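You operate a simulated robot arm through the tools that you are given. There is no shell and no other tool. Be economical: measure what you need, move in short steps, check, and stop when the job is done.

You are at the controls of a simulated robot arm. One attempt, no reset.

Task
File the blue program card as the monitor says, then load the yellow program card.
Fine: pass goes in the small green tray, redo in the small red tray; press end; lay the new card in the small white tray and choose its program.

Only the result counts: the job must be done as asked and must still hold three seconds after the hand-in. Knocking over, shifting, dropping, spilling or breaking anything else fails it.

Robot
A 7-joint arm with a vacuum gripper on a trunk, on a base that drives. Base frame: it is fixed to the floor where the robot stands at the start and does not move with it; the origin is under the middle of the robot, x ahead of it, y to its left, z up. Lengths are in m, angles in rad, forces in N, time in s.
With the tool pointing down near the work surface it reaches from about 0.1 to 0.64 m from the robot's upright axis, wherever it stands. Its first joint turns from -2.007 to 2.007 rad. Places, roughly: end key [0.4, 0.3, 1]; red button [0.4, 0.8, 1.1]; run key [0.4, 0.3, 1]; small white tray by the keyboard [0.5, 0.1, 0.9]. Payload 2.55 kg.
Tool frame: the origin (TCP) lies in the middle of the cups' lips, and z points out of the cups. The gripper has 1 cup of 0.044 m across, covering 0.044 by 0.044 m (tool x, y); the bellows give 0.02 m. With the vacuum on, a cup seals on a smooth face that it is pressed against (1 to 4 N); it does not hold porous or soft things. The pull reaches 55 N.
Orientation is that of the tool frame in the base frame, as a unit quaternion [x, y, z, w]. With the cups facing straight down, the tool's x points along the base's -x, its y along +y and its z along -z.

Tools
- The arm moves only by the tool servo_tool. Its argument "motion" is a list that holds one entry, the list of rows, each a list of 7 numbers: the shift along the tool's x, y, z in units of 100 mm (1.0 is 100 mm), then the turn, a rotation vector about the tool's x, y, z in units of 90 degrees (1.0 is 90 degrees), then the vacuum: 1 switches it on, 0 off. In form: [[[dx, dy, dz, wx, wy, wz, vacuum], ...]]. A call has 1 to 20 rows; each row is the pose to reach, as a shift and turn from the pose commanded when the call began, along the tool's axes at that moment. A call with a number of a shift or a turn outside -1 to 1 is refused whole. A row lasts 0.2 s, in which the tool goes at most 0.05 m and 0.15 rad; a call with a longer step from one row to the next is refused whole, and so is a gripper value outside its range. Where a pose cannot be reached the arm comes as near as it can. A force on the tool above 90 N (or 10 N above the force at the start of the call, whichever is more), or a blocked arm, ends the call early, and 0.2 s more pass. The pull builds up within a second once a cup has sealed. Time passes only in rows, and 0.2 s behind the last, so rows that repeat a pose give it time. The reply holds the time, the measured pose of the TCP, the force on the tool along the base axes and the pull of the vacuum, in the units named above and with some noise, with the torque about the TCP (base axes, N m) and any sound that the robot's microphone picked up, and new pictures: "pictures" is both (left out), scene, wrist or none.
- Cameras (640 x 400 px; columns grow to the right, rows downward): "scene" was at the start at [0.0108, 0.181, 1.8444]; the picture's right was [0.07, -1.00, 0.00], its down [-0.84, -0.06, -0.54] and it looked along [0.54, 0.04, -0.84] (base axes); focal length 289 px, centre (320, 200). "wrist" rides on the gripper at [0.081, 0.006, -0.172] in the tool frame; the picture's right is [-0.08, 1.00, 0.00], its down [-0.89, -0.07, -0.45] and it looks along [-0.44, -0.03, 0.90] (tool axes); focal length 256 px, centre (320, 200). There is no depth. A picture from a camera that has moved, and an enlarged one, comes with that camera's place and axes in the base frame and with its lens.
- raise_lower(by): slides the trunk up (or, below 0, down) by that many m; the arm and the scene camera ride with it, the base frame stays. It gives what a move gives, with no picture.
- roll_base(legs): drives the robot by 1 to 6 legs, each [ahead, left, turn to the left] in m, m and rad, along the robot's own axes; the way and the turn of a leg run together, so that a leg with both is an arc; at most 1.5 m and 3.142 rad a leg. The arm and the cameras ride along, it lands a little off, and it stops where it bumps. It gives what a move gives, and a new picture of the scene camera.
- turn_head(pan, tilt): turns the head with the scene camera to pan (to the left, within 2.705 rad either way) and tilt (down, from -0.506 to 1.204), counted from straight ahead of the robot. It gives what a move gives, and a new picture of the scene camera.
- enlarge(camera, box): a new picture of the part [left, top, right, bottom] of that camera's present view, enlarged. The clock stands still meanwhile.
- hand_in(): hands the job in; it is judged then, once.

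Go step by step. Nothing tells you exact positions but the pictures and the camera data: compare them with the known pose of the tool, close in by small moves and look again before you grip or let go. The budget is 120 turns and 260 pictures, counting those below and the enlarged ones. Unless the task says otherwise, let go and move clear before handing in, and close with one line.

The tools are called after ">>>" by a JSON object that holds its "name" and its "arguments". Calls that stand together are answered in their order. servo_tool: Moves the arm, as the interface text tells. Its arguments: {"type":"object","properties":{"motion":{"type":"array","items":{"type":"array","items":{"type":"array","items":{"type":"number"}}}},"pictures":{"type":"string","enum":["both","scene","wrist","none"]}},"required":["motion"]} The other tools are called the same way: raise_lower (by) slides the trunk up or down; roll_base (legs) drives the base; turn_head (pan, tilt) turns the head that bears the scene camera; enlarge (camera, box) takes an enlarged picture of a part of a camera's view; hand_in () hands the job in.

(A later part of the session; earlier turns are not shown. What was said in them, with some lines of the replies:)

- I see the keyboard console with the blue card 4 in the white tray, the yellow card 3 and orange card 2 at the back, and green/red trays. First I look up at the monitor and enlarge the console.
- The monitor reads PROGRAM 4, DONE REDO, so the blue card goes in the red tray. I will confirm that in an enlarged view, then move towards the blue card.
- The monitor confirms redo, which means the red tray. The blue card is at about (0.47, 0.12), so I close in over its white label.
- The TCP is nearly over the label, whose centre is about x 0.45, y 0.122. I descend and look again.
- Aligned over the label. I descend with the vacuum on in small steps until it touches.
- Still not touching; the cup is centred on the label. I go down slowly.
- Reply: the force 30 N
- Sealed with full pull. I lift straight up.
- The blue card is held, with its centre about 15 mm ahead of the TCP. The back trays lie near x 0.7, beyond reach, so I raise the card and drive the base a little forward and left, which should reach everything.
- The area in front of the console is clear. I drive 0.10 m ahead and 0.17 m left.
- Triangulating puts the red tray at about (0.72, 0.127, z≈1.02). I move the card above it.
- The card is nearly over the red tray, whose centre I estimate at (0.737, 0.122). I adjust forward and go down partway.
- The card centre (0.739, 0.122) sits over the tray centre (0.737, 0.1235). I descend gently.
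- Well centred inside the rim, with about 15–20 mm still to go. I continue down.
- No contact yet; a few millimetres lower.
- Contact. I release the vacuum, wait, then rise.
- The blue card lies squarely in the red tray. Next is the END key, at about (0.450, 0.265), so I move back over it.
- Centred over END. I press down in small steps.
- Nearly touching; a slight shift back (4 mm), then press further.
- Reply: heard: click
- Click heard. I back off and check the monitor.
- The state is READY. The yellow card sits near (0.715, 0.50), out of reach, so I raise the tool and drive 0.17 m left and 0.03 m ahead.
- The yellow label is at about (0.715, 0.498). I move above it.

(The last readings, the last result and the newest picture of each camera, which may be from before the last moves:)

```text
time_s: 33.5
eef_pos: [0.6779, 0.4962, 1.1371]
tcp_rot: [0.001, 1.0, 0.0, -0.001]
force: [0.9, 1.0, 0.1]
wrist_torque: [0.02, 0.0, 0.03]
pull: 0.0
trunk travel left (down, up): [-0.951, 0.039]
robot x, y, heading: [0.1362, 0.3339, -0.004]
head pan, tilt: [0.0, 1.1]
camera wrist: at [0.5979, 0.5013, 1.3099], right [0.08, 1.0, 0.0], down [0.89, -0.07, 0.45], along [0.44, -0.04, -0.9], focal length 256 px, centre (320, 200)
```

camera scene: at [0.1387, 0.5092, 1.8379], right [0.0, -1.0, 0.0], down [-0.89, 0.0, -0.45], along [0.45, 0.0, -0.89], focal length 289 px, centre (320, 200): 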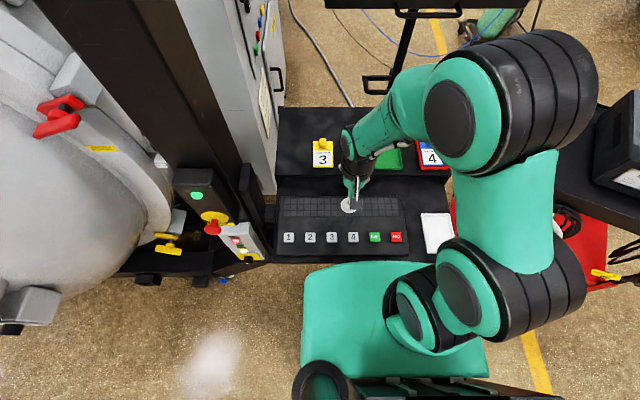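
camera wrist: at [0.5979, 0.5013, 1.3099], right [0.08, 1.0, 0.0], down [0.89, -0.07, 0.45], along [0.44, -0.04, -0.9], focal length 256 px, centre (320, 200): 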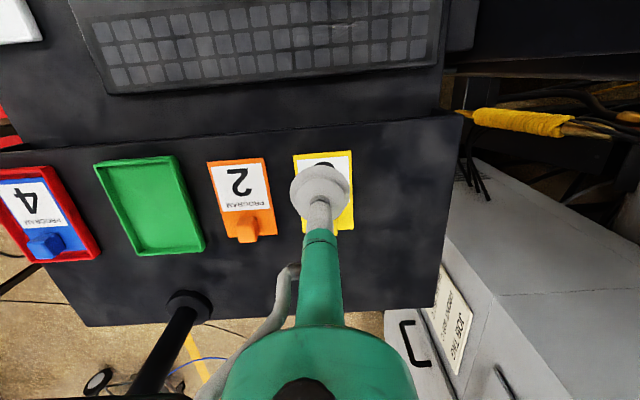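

Label centre is confirmed at (0.715, 0.4955). I shift forward and descend.

>>> {"name": "servo_tool", "arguments": {"motion": [[[-0.35, 0, 0.1, 0, 0, 0, 0], [-0.35, 0, 0.4, 0, 0, 0, 0], [-0.35, 0, 0.8, 0, 0, 0, 0], [-0.35, 0, 0.8, 0, 0, 0, 0]]], "pictures": "both"}}

>>> {"name": "enlarge", "arguments": {"camera": "scene", "box": [280, 110, 380, 190]}}

```text
time_s: 34.5
eef_pos: [0.7139, 0.4957, 1.0563]
tcp_rot: [0.002, 1.0, 0.0, 0.001]
force: [-0.3, -0.4, -0.3]
wrist_torque: [0.0, -0.02, -0.03]
pull: 0.0
trunk travel left (down, up): [-0.951, 0.039]
robot x, y, heading: [0.1314, 0.3352, -0.003]
head pan, tilt: [0.0, 1.1]
camera scene: at [0.1382, 0.5091, 1.8379], right [0.0, -1.0, 0.0], down [-0.89, 0.0, -0.45], along [0.45, 0.0, -0.89], focal length 289 px, centre (320, 200)
camera wrist: at [0.6332, 0.5016, 1.2287], right [0.08, 1.0, 0.0], down [0.89, -0.07, 0.45], along [0.45, -0.04, -0.89], focal length 256 px, centre (320, 200)
```

scene: 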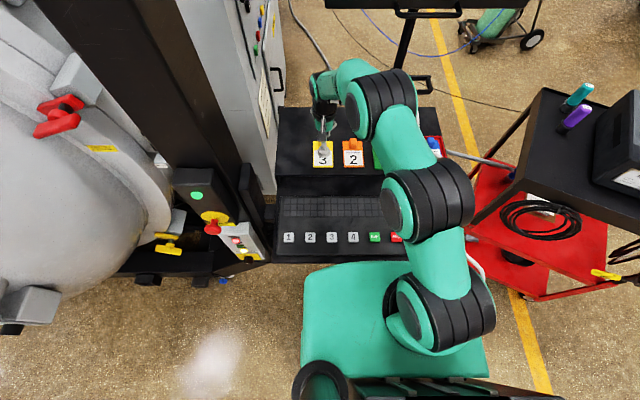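
wrist: 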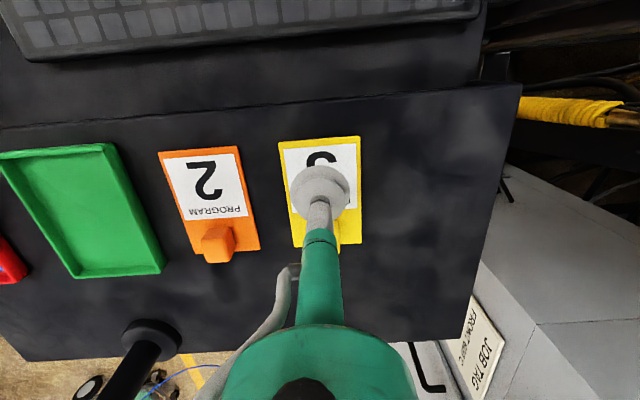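

```text
5.00 times, centred on (330, 150) of scene
camera zoom: at [0.1382, 0.5091, 1.8379], right [0.0, -1.0, 0.0], down [-0.89, 0.0, -0.45], along [0.45, 0.0, -0.89], focal length 1446 px, centre (270, 450)
```

zoom: 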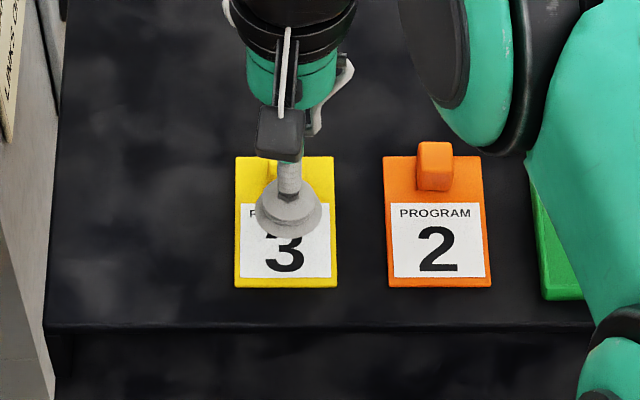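

Centred. I lower with the vacuum on.

>>> {"name": "servo_tool", "arguments": {"motion": [[[0, 0, 0.15, 0, 0, 0, 1], [0, 0, 0.25, 0, 0, 0, 1], [0, 0, 0.33, 0, 0, 0, 1], [0, 0, 0.38, 0, 0, 0, 1], [0, 0, 0.38, 0, 0, 0, 1]]], "pictures": "none"}}

```text
time_s: 35.7
eef_pos: [0.713, 0.4945, 1.0202]
tcp_rot: [0.002, 1.0, 0.0, 0.0]
force: [0.5, 0.6, -0.1]
wrist_torque: [-0.02, 0.02, -0.04]
pull: 55.2
trunk travel left (down, up): [-0.951, 0.039]
robot x, y, heading: [0.1283, 0.3358, -0.001]
head pan, tilt: [0.0, 1.1]
```

Sealed. I lift.

>>> {"name": "servo_tool", "arguments": {"motion": [[[0, 0, 0, 0, 0, 0, 1], [0, 0, -0.2, 0, 0, 0, 1], [0, 0, -0.5, 0, 0, 0, 1], [0, 0, -0.9, 0, 0, 0, 1], [0, 0, -1.0, 0, 0, 0, 1], [0, 0, -1.0, 0, 0, 0, 1]]], "pictures": "both"}}

```text
time_s: 37.1
eef_pos: [0.712, 0.4943, 1.1208]
tcp_rot: [0.001, 1.0, 0.0, 0.0]
force: [-0.5, 0.4, 0.0]
wrist_torque: [0.01, 0.03, -0.01]
pull: 55.4
trunk travel left (down, up): [-0.951, 0.039]
robot x, y, heading: [0.1339, 0.335, -0.006]
head pan, tilt: [0.0, 1.1]
camera scene: at [0.1383, 0.5091, 1.8379], right [0.0, -1.0, 0.0], down [-0.89, 0.0, -0.45], along [0.45, 0.0, -0.89], focal length 289 px, centre (320, 200)
camera wrist: at [0.6319, 0.4997, 1.2924], right [0.08, 1.0, 0.0], down [0.89, -0.07, 0.45], along [0.44, -0.04, -0.89], focal length 256 px, centre (320, 200)
```

scene: 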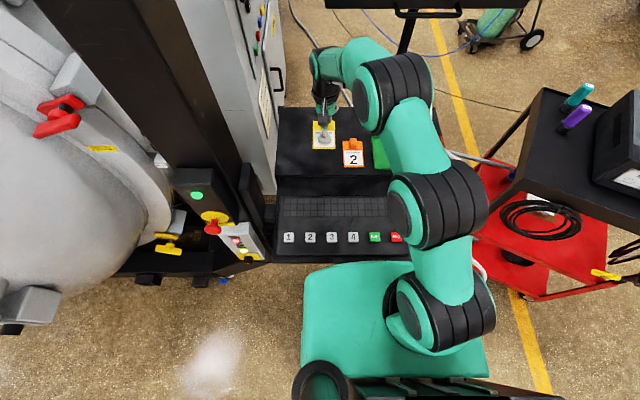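
wrist: 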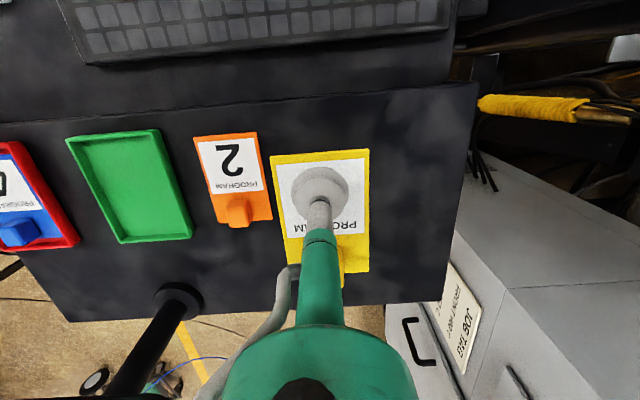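

The yellow card is held and well aligned, its centre about 20 mm ahead of the TCP. I move back, then right to the white tray at about (0.465, 0.123).

>>> {"name": "servo_tool", "arguments": {"motion": [[[0.4, 0, -0.1, 0, 0, 0, 1], [0.8, 0, -0.1, 0, 0, 0, 1], [1.0, -0.3, -0.1, 0, 0, 0, 1], [1.0, -0.7, -0.1, 0, 0, 0, 1], [1.0, -1.0, -0.1, 0, 0, 0, 1]]], "pictures": "none"}}

>>> {"name": "servo_tool", "arguments": {"motion": [[[0.3, -0.3, 0, 0, 0, 0, 1], [0.6, -0.6, 0, 0, 0, 0, 1], [0.9, -0.9, 0, 0, 0, 0, 1], [1.0, -1.0, 0, 0, 0, 0, 1]]], "pictures": "none"}}

>>> {"name": "servo_tool", "arguments": {"motion": [[[0.2, -0.4, 0, 0, 0, 0, 1], [0.4, -0.8, 0, 0, 0, 0, 1], [0.6, -1.0, 0, 0, 0, 0, 1], [0.6, -1.0, 0, 0, 0, 0, 1]]], "pictures": "none"}}

>>> {"name": "servo_tool", "arguments": {"motion": [[[0.07, -0.4, 0, 0, 0, 0, 1], [0.07, -0.7, 0.2, 0, 0, 0, 1], [0.07, -0.7, 0.5, 0, 0, 0, 1], [0.07, -0.7, 0.8, 0, 0, 0, 1], [0.07, -0.7, 0.8, 0, 0, 0, 1]]], "pictures": "both"}}

>>> {"name": "enlarge", "arguments": {"camera": "scene", "box": [400, 180, 500, 280]}}

```text
time_s: 38.3
eef_pos: [0.6124, 0.3961, 1.1273]
tcp_rot: [0.002, 1.0, 0.0, 0.0]
force: [0.8, -0.2, -0.7]
wrist_torque: [0.02, 0.01, 0.01]
pull: 54.8
trunk travel left (down, up): [-0.951, 0.039]
robot x, y, heading: [0.1344, 0.3357, 0.0]
head pan, tilt: [0.0, 1.1]
```

```text
time_s: 39.3
eef_pos: [0.5103, 0.2974, 1.1267]
tcp_rot: [0.002, 1.0, 0.0, 0.0]
force: [0.5, -0.1, -0.1]
wrist_torque: [-0.05, 0.04, 0.01]
pull: 55.3
trunk travel left (down, up): [-0.951, 0.039]
robot x, y, heading: [0.1321, 0.3317, -0.008]
head pan, tilt: [0.0, 1.1]
```

```text
time_s: 40.3
eef_pos: [0.452, 0.1948, 1.1302]
tcp_rot: [0.002, 1.0, 0.0, 0.0]
force: [-0.3, -1.3, -0.6]
wrist_torque: [-0.02, 0.06, 0.0]
pull: 54.4
trunk travel left (down, up): [-0.951, 0.039]
robot x, y, heading: [0.1322, 0.3335, -0.008]
head pan, tilt: [0.0, 1.1]
```

```text
time_s: 41.5
eef_pos: [0.4428, 0.1251, 1.0493]
tcp_rot: [0.002, 1.0, 0.0, 0.001]
force: [0.8, -0.1, -0.5]
wrist_torque: [0.0, 0.0, -0.01]
pull: 54.8
trunk travel left (down, up): [-0.951, 0.039]
robot x, y, heading: [0.1344, 0.3326, -0.01]
head pan, tilt: [0.0, 1.1]
camera scene: at [0.1378, 0.51, 1.8378], right [0.0, -1.0, 0.0], down [-0.89, 0.0, -0.45], along [0.45, 0.0, -0.89], focal length 289 px, centre (320, 200)
camera wrist: at [0.3635, 0.1315, 1.2217], right [0.08, 1.0, 0.0], down [0.89, -0.07, 0.45], along [0.45, -0.04, -0.89], focal length 256 px, centre (320, 200)
```

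scene: 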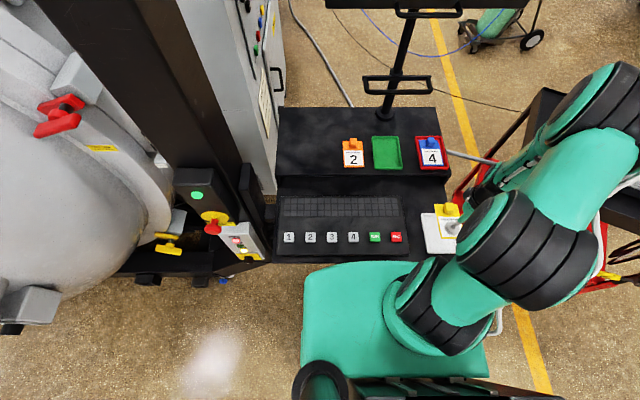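
wrist: 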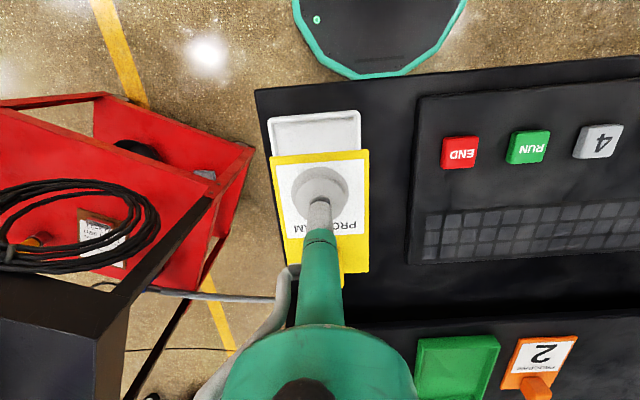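

```text
4.00 times, centred on (450, 230) of scene
camera zoom: at [0.1378, 0.51, 1.8378], right [0.0, -1.0, 0.0], down [-0.89, 0.0, -0.45], along [0.45, 0.0, -0.89], focal length 1157 px, centre (-200, 80)
```

zoom: 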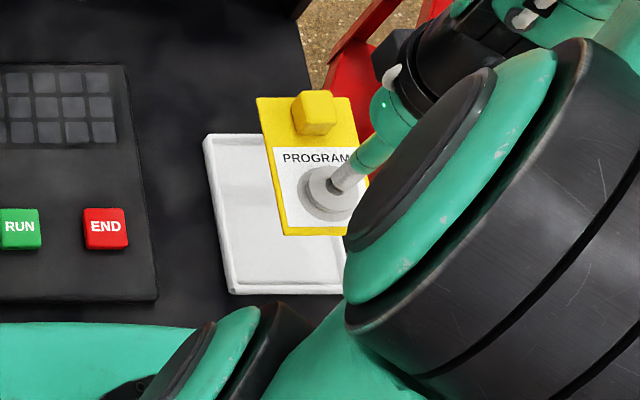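

The card is nearly centred over the tray. I shift about 3 mm back and right and descend partway.

>>> {"name": "servo_tool", "arguments": {"motion": [[[0.03, -0.03, 0.2, 0, 0, 0, 1], [0.03, -0.03, 0.4, 0, 0, 0, 1], [0.03, -0.03, 0.65, 0, 0, 0, 1], [0.03, -0.03, 0.65, 0, 0, 0, 1]]], "pictures": "wrist"}}

>>> {"name": "enlarge", "arguments": {"camera": "scene", "box": [400, 180, 500, 280]}}

>>> {"name": "enlarge", "arguments": {"camera": "wrist", "box": [240, 100, 400, 300]}}

```text
time_s: 42.5
eef_pos: [0.4422, 0.1233, 0.9857]
tcp_rot: [0.001, 1.0, 0.0, 0.001]
force: [0.1, 0.4, 0.7]
wrist_torque: [0.0, 0.0, -0.03]
pull: 54.9
trunk travel left (down, up): [-0.951, 0.039]
robot x, y, heading: [0.138, 0.3326, -0.005]
head pan, tilt: [0.0, 1.1]
camera wrist: at [0.3611, 0.1291, 1.1574], right [0.08, 1.0, 0.0], down [0.89, -0.07, 0.45], along [0.45, -0.04, -0.89], focal length 256 px, centre (320, 200)
```

wrist: 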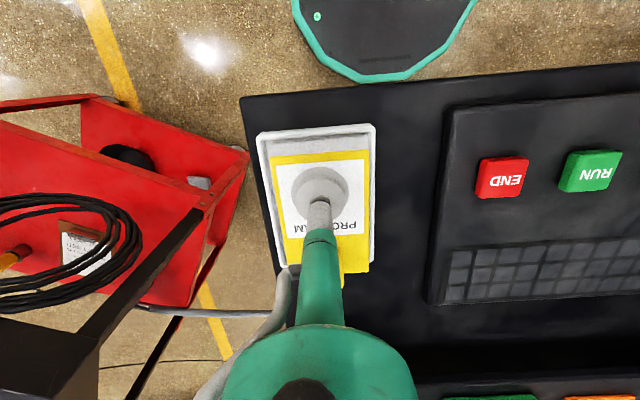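

```text
4.00 times, centred on (450, 230) of scene
camera zoom: at [0.1378, 0.5098, 1.8378], right [0.0, -1.0, 0.0], down [-0.89, 0.0, -0.45], along [0.45, 0.0, -0.89], focal length 1157 px, centre (-200, 80)
```

zoom: 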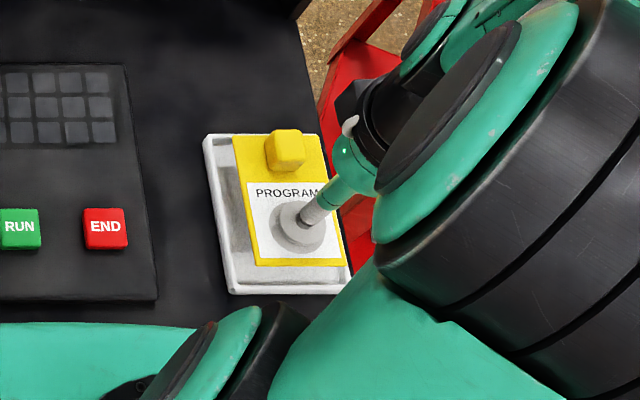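

```text
2.00 times, centred on (320, 200) of wrist
camera zoom: at [0.3611, 0.1291, 1.1574], right [0.08, 1.0, 0.0], down [0.89, -0.07, 0.45], along [0.45, -0.04, -0.89], focal length 512 px, centre (320, 200)
```

zoom: 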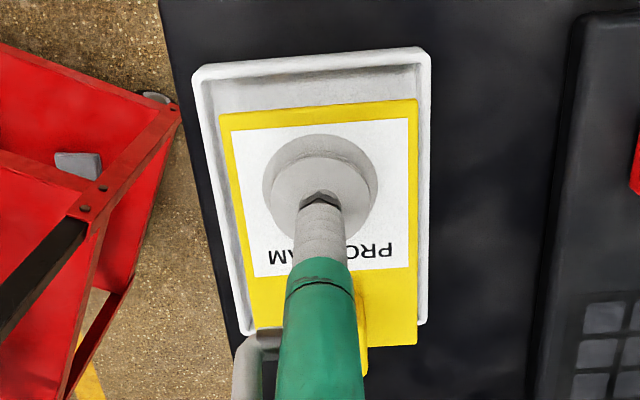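

The card centre matches the tray within about 2 mm. I lower it the rest of the way gently.

>>> {"name": "servo_tool", "arguments": {"motion": [[[0, -0.015, 0.1, 0, 0, 0, 1], [0, -0.015, 0.2, 0, 0, 0, 1], [0, -0.015, 0.25, 0, 0, 0, 1], [0, -0.015, 0.25, 0, 0, 0, 1]]], "pictures": "wrist"}}

>>> {"name": "enlarge", "arguments": {"camera": "scene", "box": [400, 180, 500, 280]}}

```text
time_s: 43.5
eef_pos: [0.4422, 0.1209, 0.9594]
tcp_rot: [0.001, 1.0, 0.0, -0.001]
force: [-0.2, 0.8, 0.3]
wrist_torque: [0.01, 0.0, -0.01]
pull: 54.6
trunk travel left (down, up): [-0.951, 0.039]
robot x, y, heading: [0.1369, 0.333, -0.003]
head pan, tilt: [0.0, 1.1]
camera wrist: at [0.362, 0.1275, 1.1316], right [0.08, 1.0, 0.0], down [0.89, -0.07, 0.45], along [0.44, -0.04, -0.9], focal length 256 px, centre (320, 200)
```

wrist: 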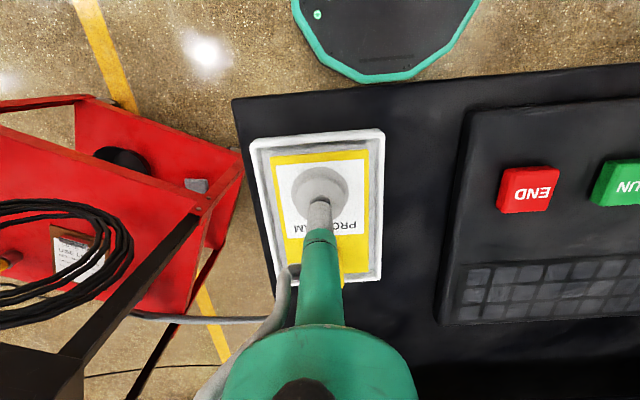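

```text
4.00 times, centred on (450, 230) of scene
camera zoom: at [0.1383, 0.5093, 1.8379], right [0.0, -1.0, 0.0], down [-0.89, 0.0, -0.45], along [0.45, 0.0, -0.89], focal length 1157 px, centre (-200, 80)
```

zoom: 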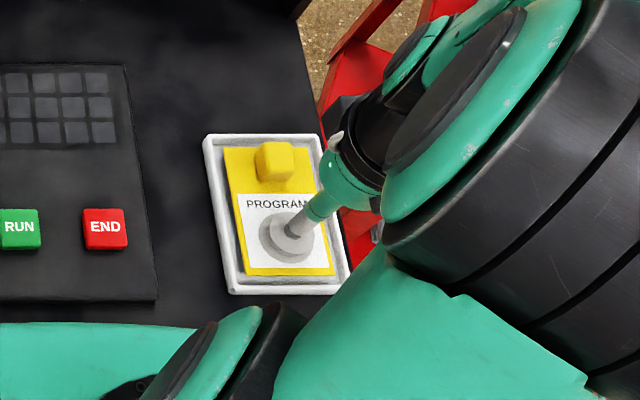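

Well inside the rim. A few more millimetres to contact, then release.

>>> {"name": "servo_tool", "arguments": {"motion": [[[0, 0, 0.03, 0, 0, 0, 1], [0, 0, 0.06, 0, 0, 0, 1], [0, 0, 0.06, 0, 0, 0, 1]]], "pictures": "none"}}

```text
time_s: 44.3
eef_pos: [0.4412, 0.1214, 0.9517]
tcp_rot: [0.002, 1.0, 0.002, -0.001]
force: [-0.7, 0.9, -25.9]
wrist_torque: [-0.08, -0.08, 0.0]
pull: 54.7
trunk travel left (down, up): [-0.951, 0.039]
robot x, y, heading: [0.134, 0.3351, -0.004]
head pan, tilt: [0.0, 1.1]
```

An odd downward force reading; I hold and read again.

>>> {"name": "servo_tool", "arguments": {"motion": [[[0, 0, 0, 0, 0, 0, 1]]], "pictures": "both"}}

```text
time_s: 44.7
eef_pos: [0.4426, 0.1209, 0.9519]
tcp_rot: [0.001, 1.0, 0.001, -0.001]
force: [0.6, 0.0, -27.4]
wrist_torque: [0.01, 0.03, 0.01]
pull: 55.2
trunk travel left (down, up): [-0.951, 0.039]
robot x, y, heading: [0.1279, 0.3314, -0.01]
head pan, tilt: [0.0, 1.1]
camera scene: at [0.1406, 0.5078, 1.8379], right [0.0, -1.0, 0.0], down [-0.89, 0.0, -0.45], along [0.45, 0.0, -0.89], focal length 289 px, centre (320, 200)
camera wrist: at [0.3628, 0.1267, 1.1246], right [0.08, 1.0, 0.0], down [0.89, -0.07, 0.44], along [0.44, -0.03, -0.9], focal length 256 px, centre (320, 200)
```

scene: 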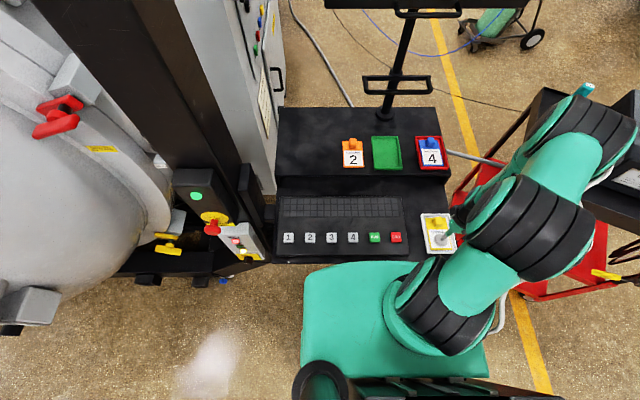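
wrist: 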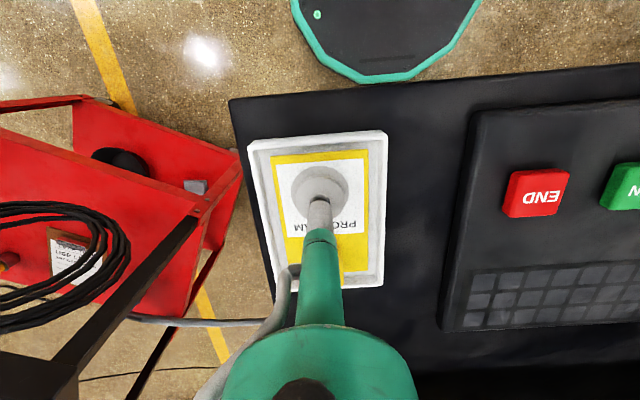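

The card is in the tray. I release the vacuum in place and check the force.

>>> {"name": "servo_tool", "arguments": {"motion": [[[0, 0, 0, 0, 0, 0, 0], [0, 0, 0, 0, 0, 0, 0], [0, 0, 0, 0, 0, 0, 0], [0, 0, 0, 0, 0, 0, 0]]], "pictures": "wrist"}}

```text
time_s: 45.7
eef_pos: [0.4421, 0.1219, 0.9535]
tcp_rot: [0.002, 1.0, 0.0, 0.0]
force: [0.4, 0.5, 0.9]
wrist_torque: [0.04, -0.03, 0.0]
pull: 0.1
trunk travel left (down, up): [-0.951, 0.039]
robot x, y, heading: [0.13, 0.3387, -0.004]
head pan, tilt: [0.0, 1.1]
camera wrist: at [0.3622, 0.1271, 1.1255], right [0.08, 1.0, 0.0], down [0.89, -0.07, 0.45], along [0.44, -0.04, -0.9], focal length 256 px, centre (320, 200)
```

wrist: 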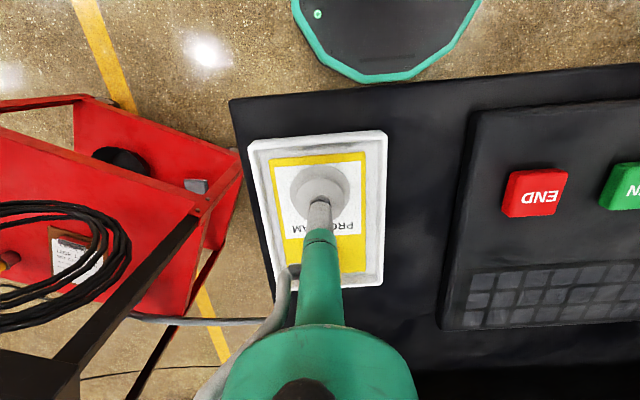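

Released cleanly. I rise and move over key 3, at about (0.444, 0.472).

>>> {"name": "servo_tool", "arguments": {"motion": [[[0, 0, -0.05, 0, 0, 0, 0], [0, 0, -0.1, 0, 0, 0, 0], [0, 0, -0.4, 0, 0, 0, 0], [0, 0, -0.8, 0, 0, 0, 0], [0, 0, -1.0, 0, 0, 0, 0], [0, 0.4, -1.0, 0, 0, 0, 0], [0, 0.8, -1.0, 0, 0, 0, 0], [0, 1.0, -1.0, 0, 0, 0, 0]]], "pictures": "none"}}

>>> {"name": "servo_tool", "arguments": {"motion": [[[0, 0.4, 0, 0, 0, 0, 0], [0, 0.8, 0, 0, 0, 0, 0], [0, 1.0, 0, 0, 0, 0, 0]]], "pictures": "none"}}

>>> {"name": "servo_tool", "arguments": {"motion": [[[0, 0.4, 0, 0, 0, 0, 0], [0, 0.8, 0, 0, 0, 0, 0], [0, 1.0, 0, 0, 0, 0, 0]]], "pictures": "none"}}

>>> {"name": "servo_tool", "arguments": {"motion": [[[0, 0.4, 0, 0, 0, 0, 0], [0, 0.51, 0.2, 0, 0, 0, 0], [0, 0.51, 0.3, 0, 0, 0, 0], [0, 0.51, 0.3, 0, 0, 0, 0]]], "pictures": "both"}}

>>> {"name": "enlarge", "arguments": {"camera": "scene", "box": [260, 100, 460, 270]}}

```text
time_s: 47.5
eef_pos: [0.4443, 0.2223, 1.0531]
tcp_rot: [0.002, 1.0, 0.0, 0.001]
force: [0.2, 0.2, -0.1]
wrist_torque: [-0.02, 0.01, -0.01]
pull: 0.0
trunk travel left (down, up): [-0.951, 0.039]
robot x, y, heading: [0.1341, 0.3316, -0.004]
head pan, tilt: [0.0, 1.1]
```

```text
time_s: 48.3
eef_pos: [0.4433, 0.3226, 1.0522]
tcp_rot: [0.002, 1.0, 0.0, 0.001]
force: [-0.7, -0.2, 1.4]
wrist_torque: [0.01, -0.03, 0.01]
pull: 0.1
trunk travel left (down, up): [-0.951, 0.039]
robot x, y, heading: [0.1367, 0.3324, -0.004]
head pan, tilt: [0.0, 1.1]
```

```text
time_s: 49.1
eef_pos: [0.4406, 0.4219, 1.0523]
tcp_rot: [0.002, 1.0, 0.0, 0.0]
force: [0.4, -0.2, 0.5]
wrist_torque: [0.01, 0.0, -0.02]
pull: 0.1
trunk travel left (down, up): [-0.951, 0.039]
robot x, y, heading: [0.1348, 0.334, -0.007]
head pan, tilt: [0.0, 1.1]
```

```text
time_s: 50.1
eef_pos: [0.4416, 0.4732, 1.0217]
tcp_rot: [0.003, 1.0, -0.001, 0.0]
force: [1.6, 0.1, -1.0]
wrist_torque: [-0.01, 0.0, -0.02]
pull: 0.0
trunk travel left (down, up): [-0.951, 0.039]
robot x, y, heading: [0.1302, 0.3353, -0.003]
head pan, tilt: [0.0, 1.1]
camera scene: at [0.1385, 0.5096, 1.8378], right [0.0, -1.0, 0.0], down [-0.89, 0.0, -0.45], along [0.45, 0.0, -0.89], focal length 289 px, centre (320, 200)
camera wrist: at [0.3614, 0.4794, 1.1949], right [0.08, 1.0, 0.0], down [0.89, -0.07, 0.45], along [0.44, -0.04, -0.89], focal length 256 px, centre (320, 200)
```

scene: 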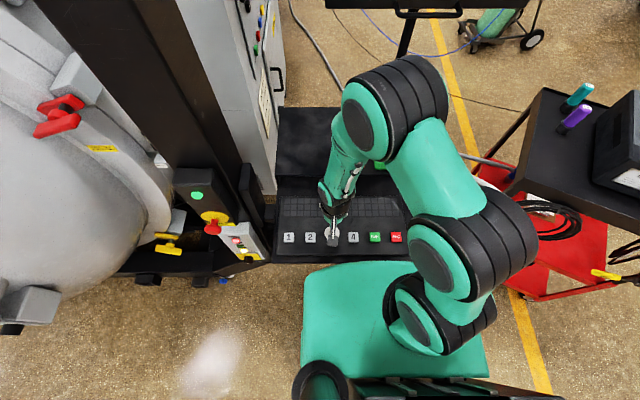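
wrist: 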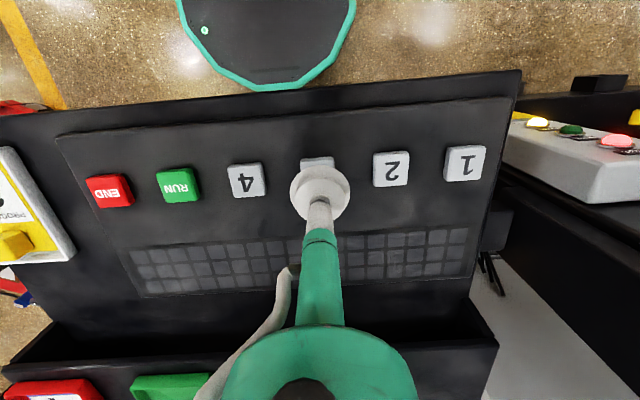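

```text
2.35 times, centred on (360, 185) of scene
camera zoom: at [0.1385, 0.5096, 1.8378], right [0.0, -1.0, 0.0], down [-0.89, 0.0, -0.45], along [0.45, 0.0, -0.89], focal length 680 px, centre (226, 235)
```

zoom: 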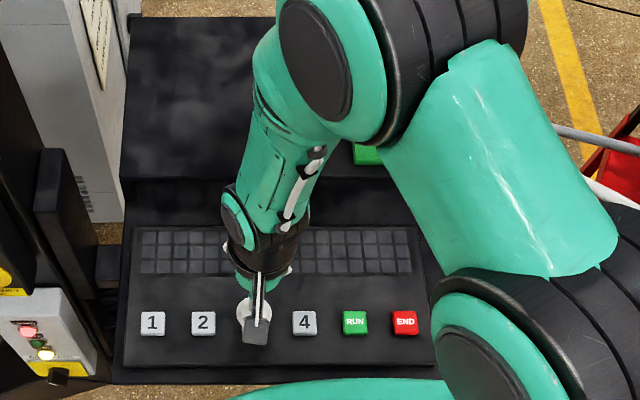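

Centred over key 3. I press down to the same depth as before.

>>> {"name": "servo_tool", "arguments": {"motion": [[[-0.03, -0.02, 0.25, 0, 0, 0, 0], [-0.03, -0.02, 0.45, 0, 0, 0, 0], [-0.03, -0.02, 0.55, 0, 0, 0, 0], [-0.03, -0.02, 0.6, 0, 0, 0, 0], [-0.03, -0.02, 0.66, 0, 0, 0, 0], [-0.03, -0.02, 0.66, 0, 0, 0, 0]]], "pictures": "wrist"}}

```text
time_s: 51.5
eef_pos: [0.4462, 0.4703, 0.9555]
tcp_rot: [0.002, 1.0, 0.001, 0.001]
force: [0.8, 0.2, 2.4]
wrist_torque: [-0.05, -0.01, 0.06]
pull: 0.1
trunk travel left (down, up): [-0.951, 0.039]
robot x, y, heading: [0.1347, 0.334, 0.001]
head pan, tilt: [0.0, 1.1]
heard: click
camera wrist: at [0.366, 0.4765, 1.1291], right [0.08, 1.0, 0.0], down [0.89, -0.07, 0.45], along [0.45, -0.04, -0.89], focal length 256 px, centre (320, 200)
```

wrist: 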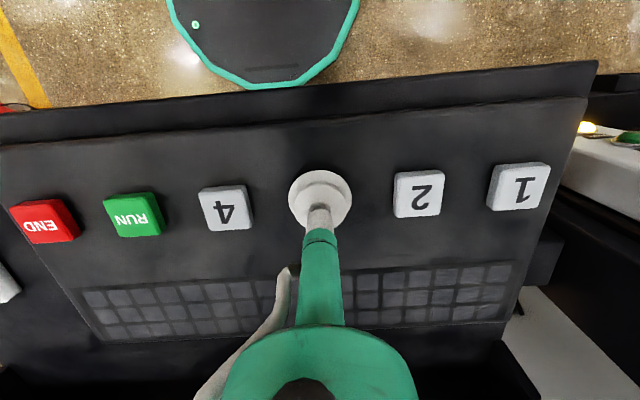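

Clicked. I retract and check the monitor.

>>> {"name": "servo_tool", "arguments": {"motion": [[[0, 0, -0.3, 0, 0, 0, 0], [0, 0, -0.7, 0, 0, 0, 0], [0, 0, -1.0, 0, 0, 0, 0], [0.2, 0, -1.0, 0, 0, 0, 0]]], "pictures": "wrist"}}

>>> {"name": "turn_head", "arguments": {"pan": -0.15, "tilt": 0.6}}

```text
time_s: 52.5
eef_pos: [0.4261, 0.4711, 1.0564]
tcp_rot: [0.002, 1.0, 0.0, 0.001]
force: [0.6, -0.2, -0.8]
wrist_torque: [0.03, -0.02, -0.01]
pull: 0.0
trunk travel left (down, up): [-0.951, 0.039]
robot x, y, heading: [0.1302, 0.3353, -0.002]
head pan, tilt: [0.0, 1.1]
camera wrist: at [0.3455, 0.4773, 1.2286], right [0.08, 1.0, 0.0], down [0.89, -0.07, 0.45], along [0.45, -0.04, -0.89], focal length 256 px, centre (320, 200)
```

wrist: 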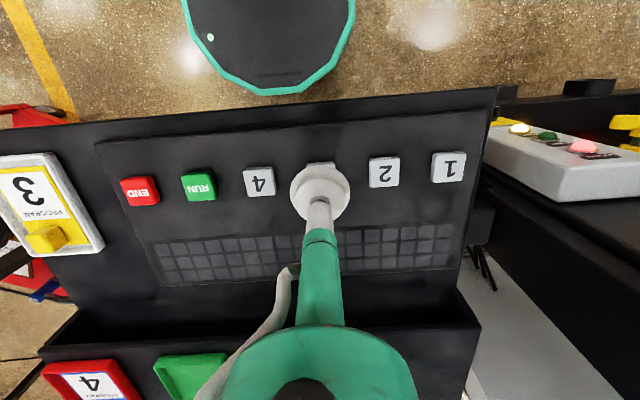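

```text
time_s: 53.4
eef_pos: [0.4266, 0.4705, 1.056]
tcp_rot: [0.003, 1.0, 0.0, 0.0]
force: [-0.2, 0.1, 0.0]
wrist_torque: [0.02, 0.02, 0.0]
pull: 0.2
trunk travel left (down, up): [-0.951, 0.039]
robot x, y, heading: [0.1333, 0.3318, -0.008]
head pan, tilt: [-0.15, 0.6]
camera scene: at [0.1627, 0.496, 1.8764], right [-0.15, -0.99, 0.0], down [-0.56, 0.09, -0.82], along [0.81, -0.13, -0.57], focal length 289 px, centre (320, 200)
```

scene: 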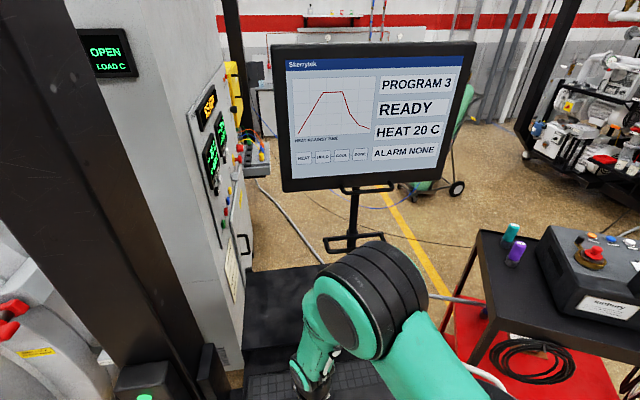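

The monitor shows PROGRAM 3, READY. The yellow card lies in the white tray, the blue card is in the red tray, and the tool is clear, so I hand in.

>>> {"name": "hand_in", "arguments": {}}

```text
The job is handed in.
```

The job is handed in: the blue card (program 4, marked redo) is in the red tray, END is pressed, the yellow card is in the white tray, and the monitor shows program 3, READY.
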